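You operate a simulated robot arm through the tools that you are given. There is no shell and no other tool. Be economical: measure what you need, move in short steps, check, and stop when the job is done.

Carry out the task below with a simulated robot arm. There is one attempt and no reset: what you move stays moved.

TASK
Take the streaked apple and leave it in the teal dish on the table top.

It is judged by the outcome, as a careful person would: the job done as asked, and still so three seconds after it is handed in. It fails if anything else is knocked over, pushed out of place, dropped, spilled or broken.

THE ROBOT
A 7-joint arm with a two-finger parallel gripper, fixed in place. Base frame: the origin is at the foot of the arm, x ahead of it, y to its left, z up; the work surface is at about z = 0. Lengths are in mm, angles in degrees, forces in N, time in s.
With the tool pointing down near the work surface it reaches from about 240 to 620 mm from the base axis. Its first joint turns from -66.0 to 66.0 degrees. Payload 2.6 kg.
Tool frame: the origin (TCP) lies between the finger pads and is the grasp point; the fingertips stand 30 mm ahead of it; z points along the fingers, y is the line along which they close. The gripper opens to 94 mm. The fingers are 28 mm wide and 10 mm thick; the gripper's body (50 by 96 mm) begins 55 mm behind the TCP.
Orientation is told as [roll, pitch, yaw] about the base's x, y, z axes, in that order, counted from this pose: with the fingers straight down and closing along the base's y, the tool's x points along the base's -x, its y along +y and its z along -z.

THE INTERFACE
- The arm moves only by the tool send_rows. Its argument "increments" is a list of rows, each a list of 3 entries, a list of its own where there are three numbers: the turn, a rotation vector about the base's x, y, z in degrees, then the shift along the base's x, y, z in mm, then the opening in per cent of the stroke, from 0 (shut) to 100 (fully open). In form: [[[wx, wy, wz], [dx, dy, dz], hand], ...]. A call has 1 to 10 rows; each row shifts and turns the commanded pose from where the row before left it. A row lasts 0.2 s, in which the tool goes at most 50 mm and 8.6 degrees; a call with a longer step from one row to the next is refused whole, and so is a gripper value outside its range. A pose out of reach is approached as far as the arm can. The call stops where the force on the tool passes 40 N (or 10 N more than at its start, if that is more) or the arm is blocked; 0.2 s more then pass. The fingers move at their own pace (about 72 mm/s each) and stop on an object; they squeeze with about 22 N. The grip force told is the motor's: it shows also when the fingers shut on nothing. Time passes only in rows, and 0.2 s behind the last, so rows that do not move let the fingers close. It gives the time, the measured TCP pose, the force on the tool (base axes), the opening and the grip force at its end, in the units of the frame above (readings bear some noise), and new pictures: "pictures" is both (left out), scene, wrist or none.
- Cameras (640 x 400 px; columns grow to the right, rows downward): "scene" is fixed at [57.4, 471.6, 548.6]; the picture's right is [-0.32, -0.95, 0.00], its down [-0.68, 0.23, -0.69] and it looks along [0.66, -0.22, -0.72] (base axes); focal length 326 px, centre (320, 200). "wrist" rides on the gripper at [-37, 0, -58] in the tool frame; the picture's right is [0.00, -1.00, 0.00], its down [0.97, 0.00, -0.24] and it looks along [0.24, 0.00, 0.97] (tool axes); focal length 218 px, centre (320, 200).
- locate(camera, pixels): for up to 12 pixels [column, row] of the newest picture of that camera ("zoom" is the newest enlarged one), the place [x, y, z] in the base frame of the surface seen there, good to about 2 mm. No time passes.
- zoom(camera, box): a new picture of the part [left, top, right, bottom] of that camera's present view, enlarged. No time passes.
- sign_off(): hands the job in; it is judged then, once.

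Work in short steps. Measure before you move; look again where a grasp or a placing could have gone wrong, and mend it. You have 60 turns and 120 pictures in all, those below and enlarged ones among them. Open the gripper and draw the arm clear of the work before you hand the job in, unless the task says otherwise; then end with one line.

The tools are called after ">>>" by a JSON object that holds its "fn" and its "kwargs". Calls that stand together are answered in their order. send_rows: Moves the arm, as the interface text tells. Its arguments: {"type":"object","properties":{"increments":{"type":"array","items":{"type":"array"}},"pictures":{"type":"string","enum":["both","scene","wrist","none"]}},"required":["increments"]} The other tools are called the same way: locate (camera, pixels) gives the place of the surface under pixels of a picture; zoom (camera, box) takes an enlarged picture of a part of a camera's view; sign_off () hands the job in.

At the start:

```text
t: 0.0
tool_pos: [340.7, 257.2, 301.0]
tcp_rot: [-0.1, 0.0, 0.0]
contact_force: [-0.6, 0.4, -0.3]
finger_gap: 94.0
gripper_force: 0.0
```

scene: 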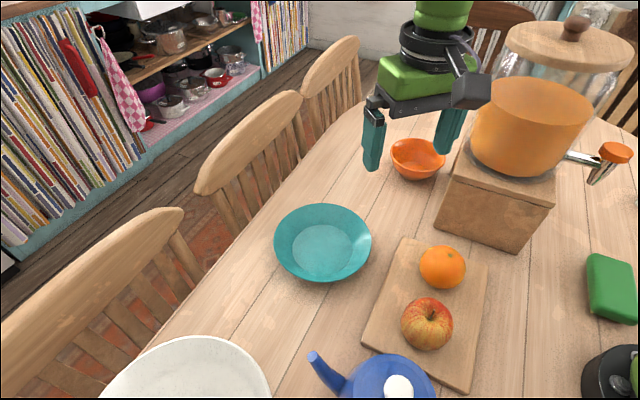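
wrist: 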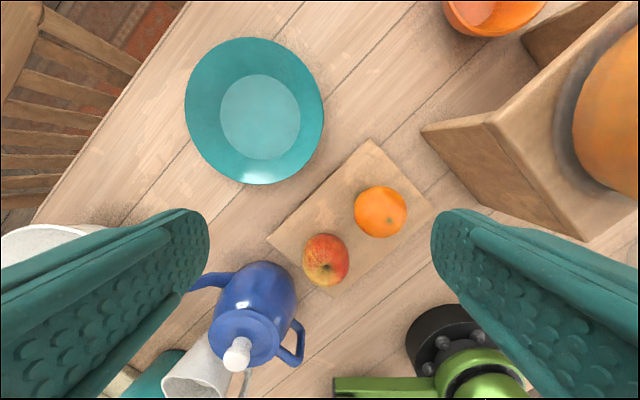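

The apple is at scene (427,323), the orange at (442,266), the teal dish at (322,243), and the blue teapot is near the apple. I'll measure all of these first.

>>> {"fn": "locate", "kwargs": {"camera": "scene", "pixels": [[427, 310], [427, 323], [403, 325], [452, 325], [427, 347], [442, 262], [322, 245], [275, 240], [370, 240], [322, 281], [385, 365], [318, 360]]}}

>>> {"fn": "locate", "kwargs": {"camera": "wrist", "pixels": [[326, 258], [303, 258], [349, 258], [326, 235], [326, 284], [380, 212], [358, 212], [260, 117], [290, 300], [295, 280], [255, 60], [255, 183]]}}

>>> {"fn": "zoom", "kwargs": {"camera": "wrist", "box": [180, 180, 440, 380]}}

```text
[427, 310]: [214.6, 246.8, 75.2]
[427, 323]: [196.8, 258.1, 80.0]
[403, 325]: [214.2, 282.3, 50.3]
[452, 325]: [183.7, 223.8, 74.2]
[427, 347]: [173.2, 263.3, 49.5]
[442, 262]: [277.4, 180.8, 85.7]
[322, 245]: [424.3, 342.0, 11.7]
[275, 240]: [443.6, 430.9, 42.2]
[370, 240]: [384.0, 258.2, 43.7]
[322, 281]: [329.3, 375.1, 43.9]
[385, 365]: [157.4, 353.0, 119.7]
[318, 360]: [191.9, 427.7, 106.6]
```

```text
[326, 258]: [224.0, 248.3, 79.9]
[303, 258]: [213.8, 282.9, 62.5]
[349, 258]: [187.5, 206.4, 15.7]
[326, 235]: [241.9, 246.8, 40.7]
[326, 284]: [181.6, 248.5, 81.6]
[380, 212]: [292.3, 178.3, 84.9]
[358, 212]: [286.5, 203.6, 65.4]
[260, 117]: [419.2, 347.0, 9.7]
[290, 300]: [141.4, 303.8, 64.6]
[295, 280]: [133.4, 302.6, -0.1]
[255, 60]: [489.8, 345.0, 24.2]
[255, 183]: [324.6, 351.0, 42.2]
```

```text
2.00 times, centred on (310, 280) of wrist
```

zoom: 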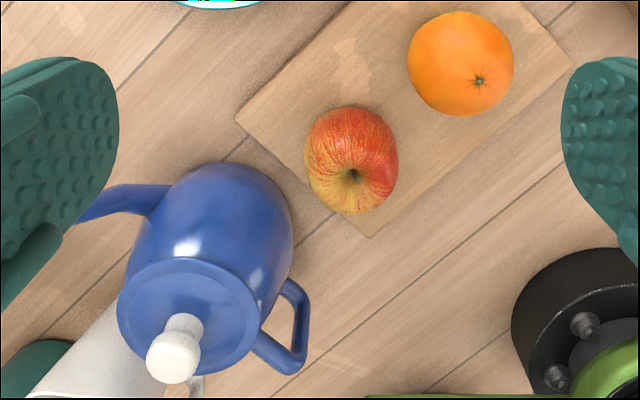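

The apple centre is about (203, 250) with its top near z 83. The orange and teapot lie on opposite sides along (0.75, -0.66), so closing along (0.66, 0.75) should be clear, which means a yaw of about -41°. Next I'll check the teapot handle, the board and the dish profile.

>>> {"fn": "locate", "kwargs": {"camera": "wrist", "pixels": [[331, 328], [302, 325], [237, 352], [286, 275], [295, 300], [365, 297], [358, 225], [295, 218], [260, 140], [225, 117], [300, 117], [440, 330]]}}

>>> {"fn": "send_rows", "kwargs": {"increments": [[[0, 0, -8.2], [-27, -1, -10], 100], [[0, 0, -8.2], [-27, -1, -10], 100], [[0, 0, -8.2], [-27, -1, -10], 100], [[0, 0, -8.2], [-27, -2, -10], 100], [[0, 0, -8.2], [-27, -2, -10], 100]]}}

```text
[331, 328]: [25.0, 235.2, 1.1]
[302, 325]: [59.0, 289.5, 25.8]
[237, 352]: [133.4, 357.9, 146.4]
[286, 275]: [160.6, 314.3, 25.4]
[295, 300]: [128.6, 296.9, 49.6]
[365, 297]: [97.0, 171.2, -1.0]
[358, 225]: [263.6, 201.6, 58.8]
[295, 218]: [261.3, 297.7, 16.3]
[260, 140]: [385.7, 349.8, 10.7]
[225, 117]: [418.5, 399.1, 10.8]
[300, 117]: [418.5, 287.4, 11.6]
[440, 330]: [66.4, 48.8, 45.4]
```

```text
t: 1.2
tool_pos: [205.5, 250.1, 250.7]
tcp_rot: [0.0, 0.0, -41.1]
contact_force: [0.2, -0.1, 0.5]
finger_gap: 94.1
gripper_force: 0.0
```

scene: 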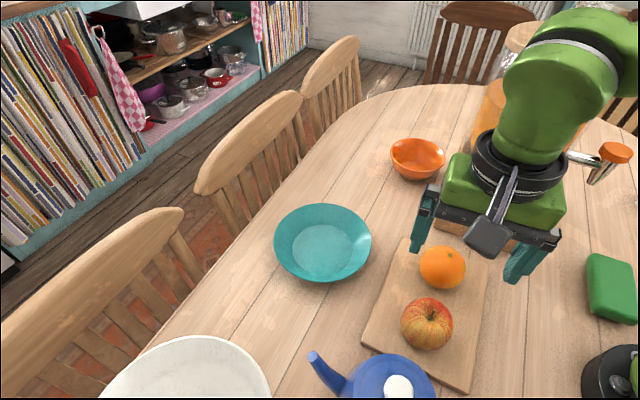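
wrist: 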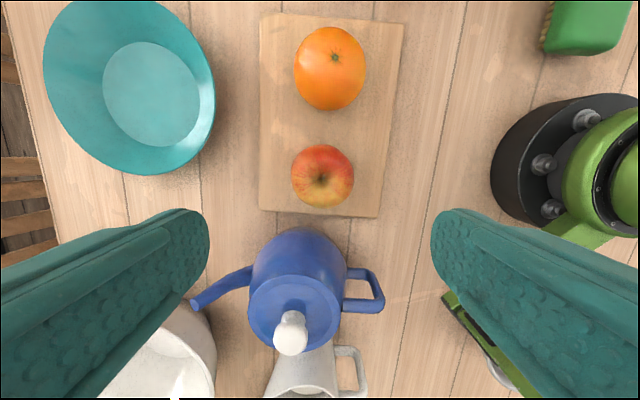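

The board edges now line up with the picture axes, and the apple sits at wrist (322,177). I expect the TCP axis at z 50 to project to about (320,178), so I'll check the centre before descending.

>>> {"fn": "locate", "kwargs": {"camera": "wrist", "pixels": [[322, 176], [294, 176], [351, 176], [322, 148], [322, 204], [330, 60], [300, 235], [368, 270], [381, 305], [290, 330], [330, 240]]}}

```text
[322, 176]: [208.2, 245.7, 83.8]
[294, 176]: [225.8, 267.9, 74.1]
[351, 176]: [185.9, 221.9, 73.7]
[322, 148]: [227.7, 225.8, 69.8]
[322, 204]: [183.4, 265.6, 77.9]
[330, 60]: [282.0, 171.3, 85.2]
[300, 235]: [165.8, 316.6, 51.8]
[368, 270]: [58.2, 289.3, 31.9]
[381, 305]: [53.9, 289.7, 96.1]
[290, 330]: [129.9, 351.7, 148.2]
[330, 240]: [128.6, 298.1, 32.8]
```

The apple centre is about (205.6, 245.5), with its widest part around z 50–55. I'll shift 4 mm and descend straight down.

>>> {"fn": "send_rows", "kwargs": {"increments": [[[0, 0, 0], [0, -4.5, -40], 100], [[0, 0, 0], [0, 0, -40], 100], [[0, 0, 0], [0, 0, -40], 100], [[0, 0, 0], [0, 0, -30], 100]]}}

```text
t: 2.2
tool_pos: [202.5, 246.6, 99.1]
tcp_rot: [0.1, 0.0, -41.0]
contact_force: [-0.6, 0.5, 0.5]
finger_gap: 93.8
gripper_force: 0.1
```

scene: 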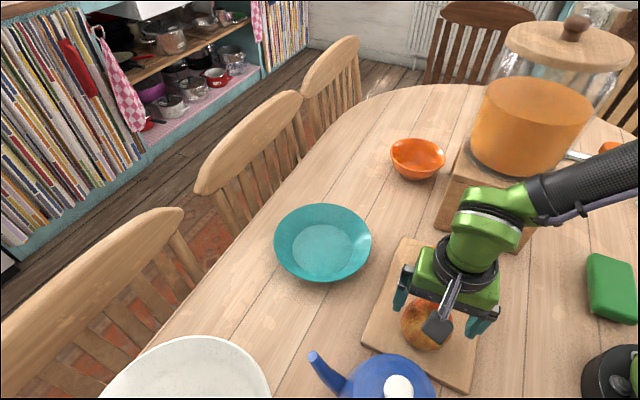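
wrist: 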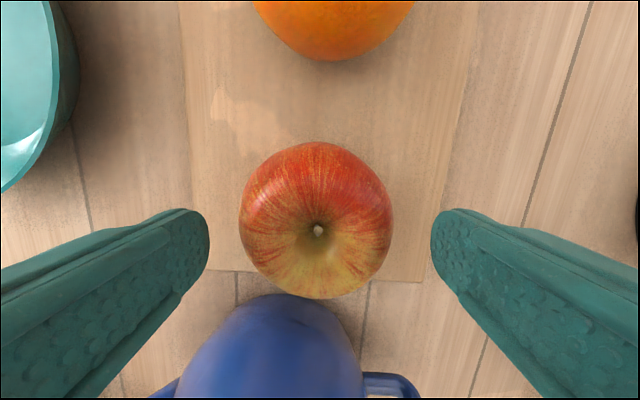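

The apple is centred between the open fingers. A black bracket hangs on the hand on the teapot side, at scene (437,328), so I'll check its height before going lower.

>>> {"fn": "locate", "kwargs": {"camera": "scene", "pixels": [[437, 328], [428, 330], [440, 342], [450, 300], [398, 305], [445, 320], [390, 362], [370, 372], [420, 375]]}}

>>> {"fn": "zoom", "kwargs": {"camera": "scene", "box": [340, 220, 540, 400]}}

```text
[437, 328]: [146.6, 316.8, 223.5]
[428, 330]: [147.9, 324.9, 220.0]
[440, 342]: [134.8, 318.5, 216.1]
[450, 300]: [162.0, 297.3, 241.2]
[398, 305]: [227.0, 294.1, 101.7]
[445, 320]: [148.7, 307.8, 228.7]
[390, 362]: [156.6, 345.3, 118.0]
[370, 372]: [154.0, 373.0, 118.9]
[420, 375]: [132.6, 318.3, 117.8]
```

```text
2.22 times, centred on (440, 310) of scene
```

zoom: 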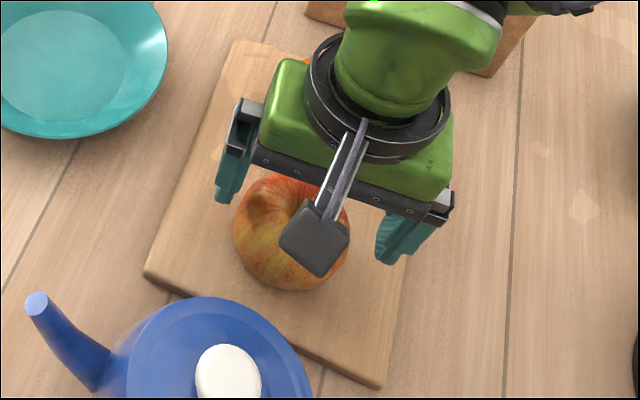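

The bracket's lowest visible point is z ≈ 216 with the TCP at 99, and it sits about 30 mm horizontally from the teapot knob (130, 352, 148). Lowering 43 mm keeps it above the lid (119), so I'll go down halfway and check again.

>>> {"fn": "send_rows", "kwargs": {"increments": [[[0, 0, 0], [2, 0, -12], 100], [[0, 0, 0], [0, 0, -10], 100]], "pictures": "scene"}}

>>> {"fn": "zoom", "kwargs": {"camera": "scene", "box": [340, 220, 540, 400]}}

```text
t: 2.8
tool_pos: [206.9, 245.6, 79.6]
tcp_rot: [0.0, -0.1, -41.0]
contact_force: [0.0, -0.5, 0.0]
finger_gap: 94.0
gripper_force: 0.1
```

scene: 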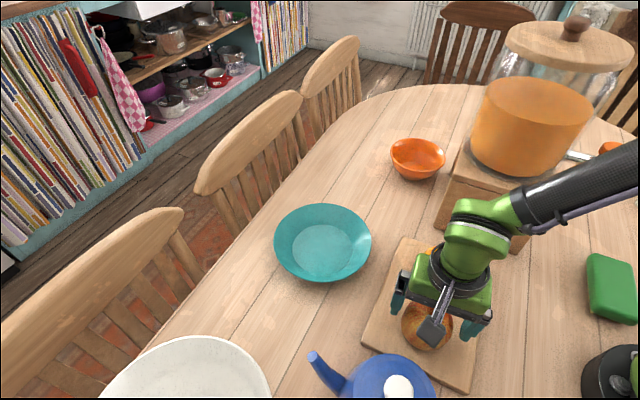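

```text
2.22 times, centred on (440, 310) of scene
```

zoom: 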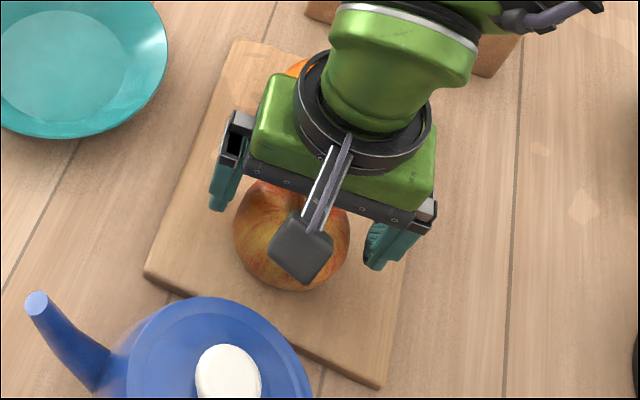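

The bracket is clear of the teapot, so I'll go down the last 25 mm and close.

>>> {"fn": "send_rows", "kwargs": {"increments": [[[0, 0, 0], [0, 0, -13], 100], [[0, 0, 0], [0, 0, -12], 100], [[0, 0, 0], [0, 0, 0], 40], [[0, 0, 0], [0, 0, 0], 40], [[0, 0, 0], [0, 0, 0], 40]]}}

```text
t: 4.0
tool_pos: [208.8, 245.2, 54.7]
tcp_rot: [0.0, -0.1, -41.0]
contact_force: [0.3, 0.7, 0.0]
finger_gap: 76.2
gripper_force: 22.3
```

scene: 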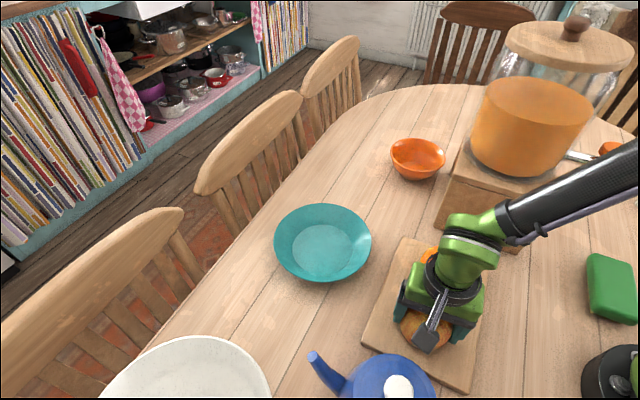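
wrist: 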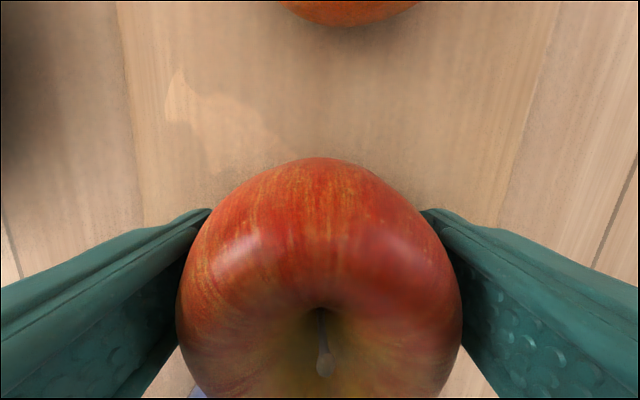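

The apple is held at a 76 mm gap with 22 N. I'll lift it straight up.

>>> {"fn": "send_rows", "kwargs": {"increments": [[[0, 0, 0], [0, 0, 8], 40], [[0, 0, 0], [0, 0, 20], 40], [[0, 0, 0], [0, 0, 30], 40], [[0, 0, 0], [0, 0, 30], 40], [[0, 0, 0], [0, 0, 30], 40], [[0, 0, 0], [0, 0, 30], 40]]}}

```text
t: 5.4
tool_pos: [206.8, 244.5, 202.1]
tcp_rot: [0.1, 0.1, -41.0]
contact_force: [0.1, -0.6, -1.5]
finger_gap: 75.9
gripper_force: 22.2
```

scene: 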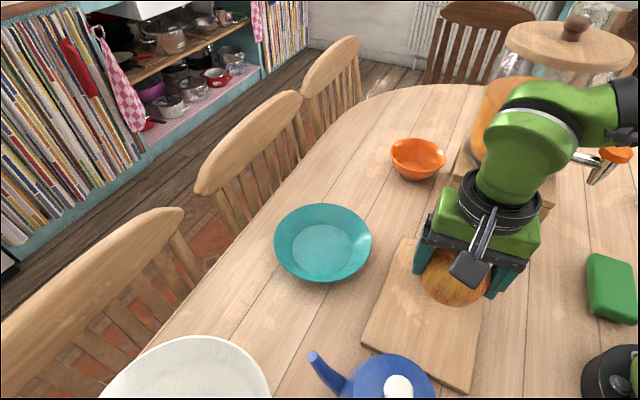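
wrist: 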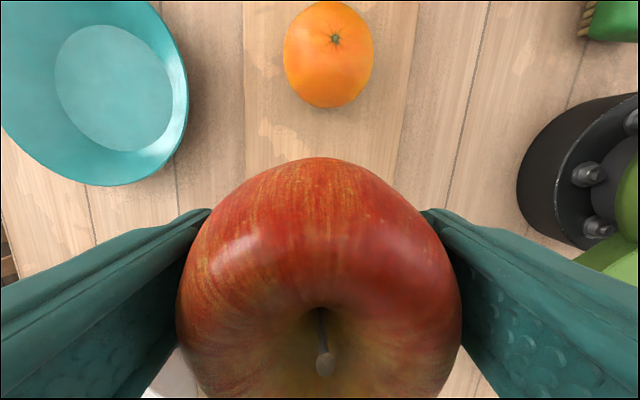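

The apple lifted cleanly. Fitting the rim points puts the dish centre at about (415, 345), so I'll carry the apple over it at this height.

>>> {"fn": "send_rows", "kwargs": {"increments": [[[0, 0, 0], [30, 14, 0], 40], [[0, 0, 0], [30, 14, 0], 40], [[0, 0, 0], [30, 14, 0], 40], [[0, 0, 0], [30, 14, 0], 40], [[0, 0, 0], [30, 15, 0], 40], [[0, 0, 0], [30, 15, 0], 40], [[0, 0, 0], [28, 14, -20], 40], [[0, 0, 0], [0, 0, -30], 40]]}}

```text
t: 7.2
tool_pos: [416.2, 344.3, 151.4]
tcp_rot: [0.1, 0.0, -40.9]
contact_force: [-0.9, 0.2, -2.8]
finger_gap: 75.7
gripper_force: 22.3
```

scene: 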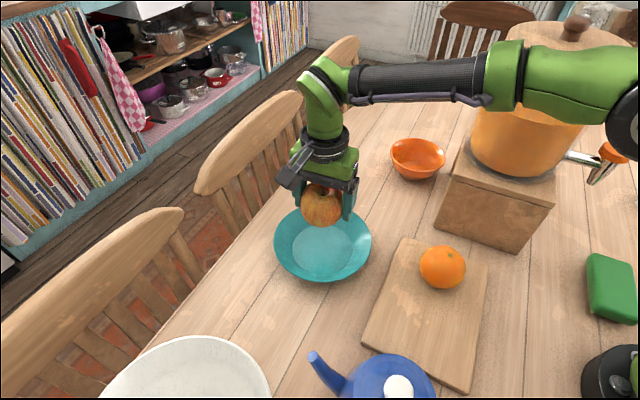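
wrist: 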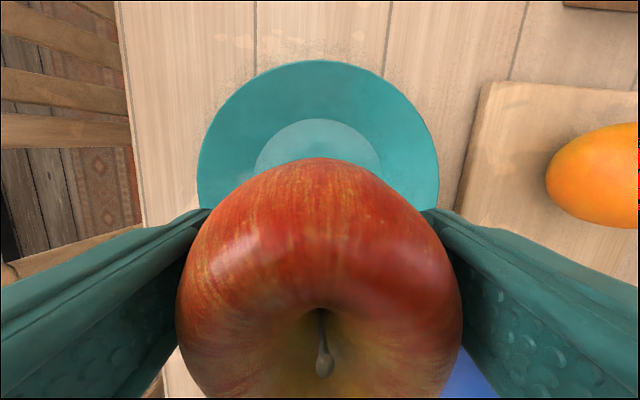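

The apple is centred over the dish. Its bottom is about 39 mm under the TCP and the dish floor is at z ≈ 10.5, so it should touch at TCP ≈ 50. I'll descend to about 56 first.

>>> {"fn": "send_rows", "kwargs": {"increments": [[[0, 0, 0], [0, 0, -30], 40], [[0, 0, 0], [0, 0, -30], 40], [[0, 0, 0], [0, 0, -20], 40], [[0, 0, 0], [0, 0, -10], 40], [[0, 0, 0], [0, 0, -5], 40]]}}

```text
t: 8.4
tool_pos: [416.5, 345.4, 56.2]
tcp_rot: [0.0, 0.0, -41.1]
contact_force: [-0.5, -0.5, -1.0]
finger_gap: 76.0
gripper_force: 21.9
```

scene: 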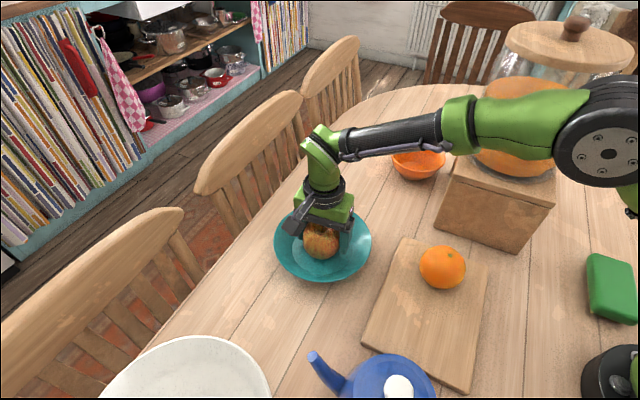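
wrist: 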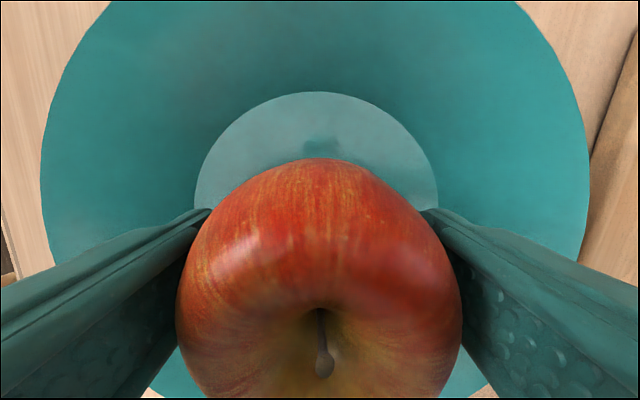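

Still no contact. I'll lower it a few more millimetres in small steps.

>>> {"fn": "send_rows", "kwargs": {"increments": [[[0, 0, 0], [0, 0, -3], 40], [[0, 0, 0], [0, 0, -2], 40], [[0, 0, 0], [0, 0, 0], 40]], "pictures": "none"}}

```text
t: 9.2
tool_pos: [418.0, 346.3, 50.2]
tcp_rot: [0.0, 0.0, -40.9]
contact_force: [0.6, -0.3, -1.3]
finger_gap: 75.7
gripper_force: 22.4
```

>>> {"fn": "send_rows", "kwargs": {"increments": [[[0, 0, 0], [0, 0, -1], 40], [[0, 0, 0], [0, 0, 0], 40]], "pictures": "none"}}

```text
t: 9.8
tool_pos: [415.7, 345.6, 49.9]
tcp_rot: [0.1, 0.1, -41.0]
contact_force: [-1.4, 0.6, -1.1]
finger_gap: 75.9
gripper_force: 21.5
```

The apple should be within about 1 mm of the dish floor. I'll open only slightly to release it, so the fingers stay clear of the dish walls.

>>> {"fn": "send_rows", "kwargs": {"increments": [[[0, 0, 0], [0, 0, 0], 84], [[0, 0, 0], [0, 0, 0], 88], [[0, 0, 0], [0, 0, 0], 88]]}}

```text
t: 10.6
tool_pos: [417.4, 345.1, 49.3]
tcp_rot: [0.0, 0.0, -41.0]
contact_force: [-0.3, 0.3, 0.4]
finger_gap: 82.9
gripper_force: 0.1
```

scene: 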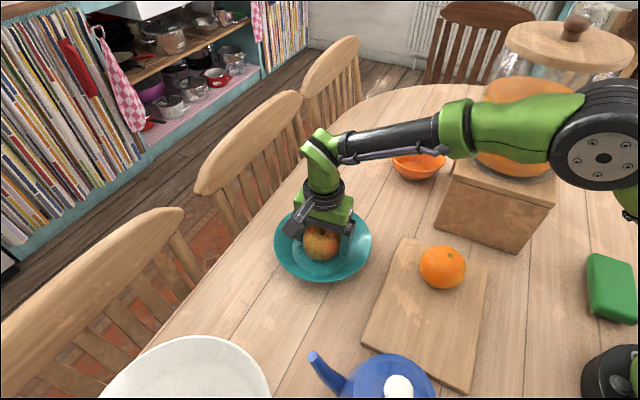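
wrist: 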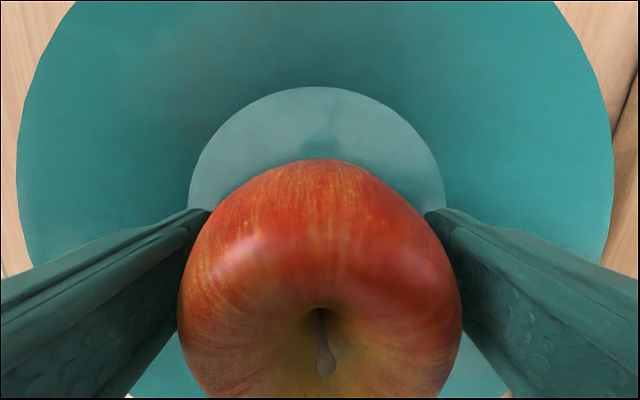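

The apple is released and resting. I'll rise straight up.

>>> {"fn": "send_rows", "kwargs": {"increments": [[[0, 0, 0], [0, 0, 6], 88], [[0, 0, 0], [0, 0, 15], 92], [[0, 0, 0], [0, 0, 30], 100], [[0, 0, 0], [0, 0, 40], 100], [[0, 0, 0], [0, 0, 40], 100], [[0, 0, 0], [0, 0, 40], 100], [[0, 0, 0], [0, -40, 20], 100], [[0, 0, 0], [0, -40, 0], 100], [[0, 0, 0], [0, -40, 0], 100]]}}

```text
t: 12.6
tool_pos: [414.9, 223.8, 240.5]
tcp_rot: [0.0, -0.1, -40.9]
contact_force: [0.5, 0.6, -0.5]
finger_gap: 94.1
gripper_force: 0.1
```

scene: 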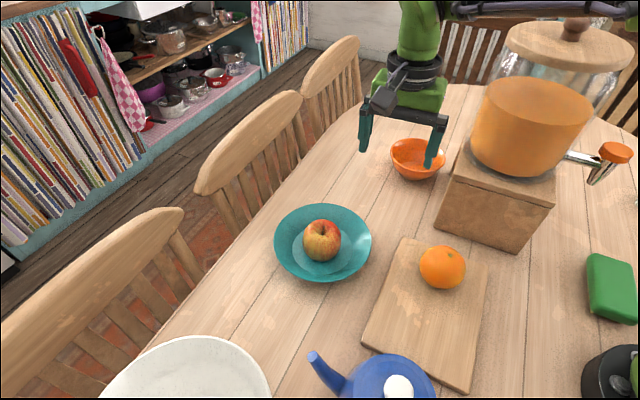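
wrist: 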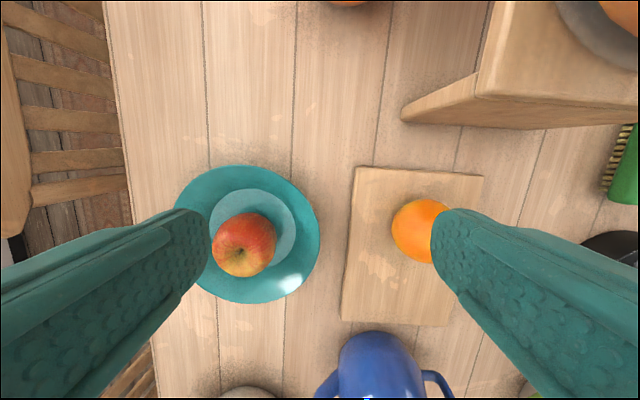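

The apple sits in the teal dish at scene (322,240). Everything else is where it was, and the arm is clear.

>>> {"fn": "sign_off", "kwargs": {}}

```text
The job is handed in.
```

The streaked apple is in the teal dish, nothing else was moved, and the gripper is open and clear of the work.
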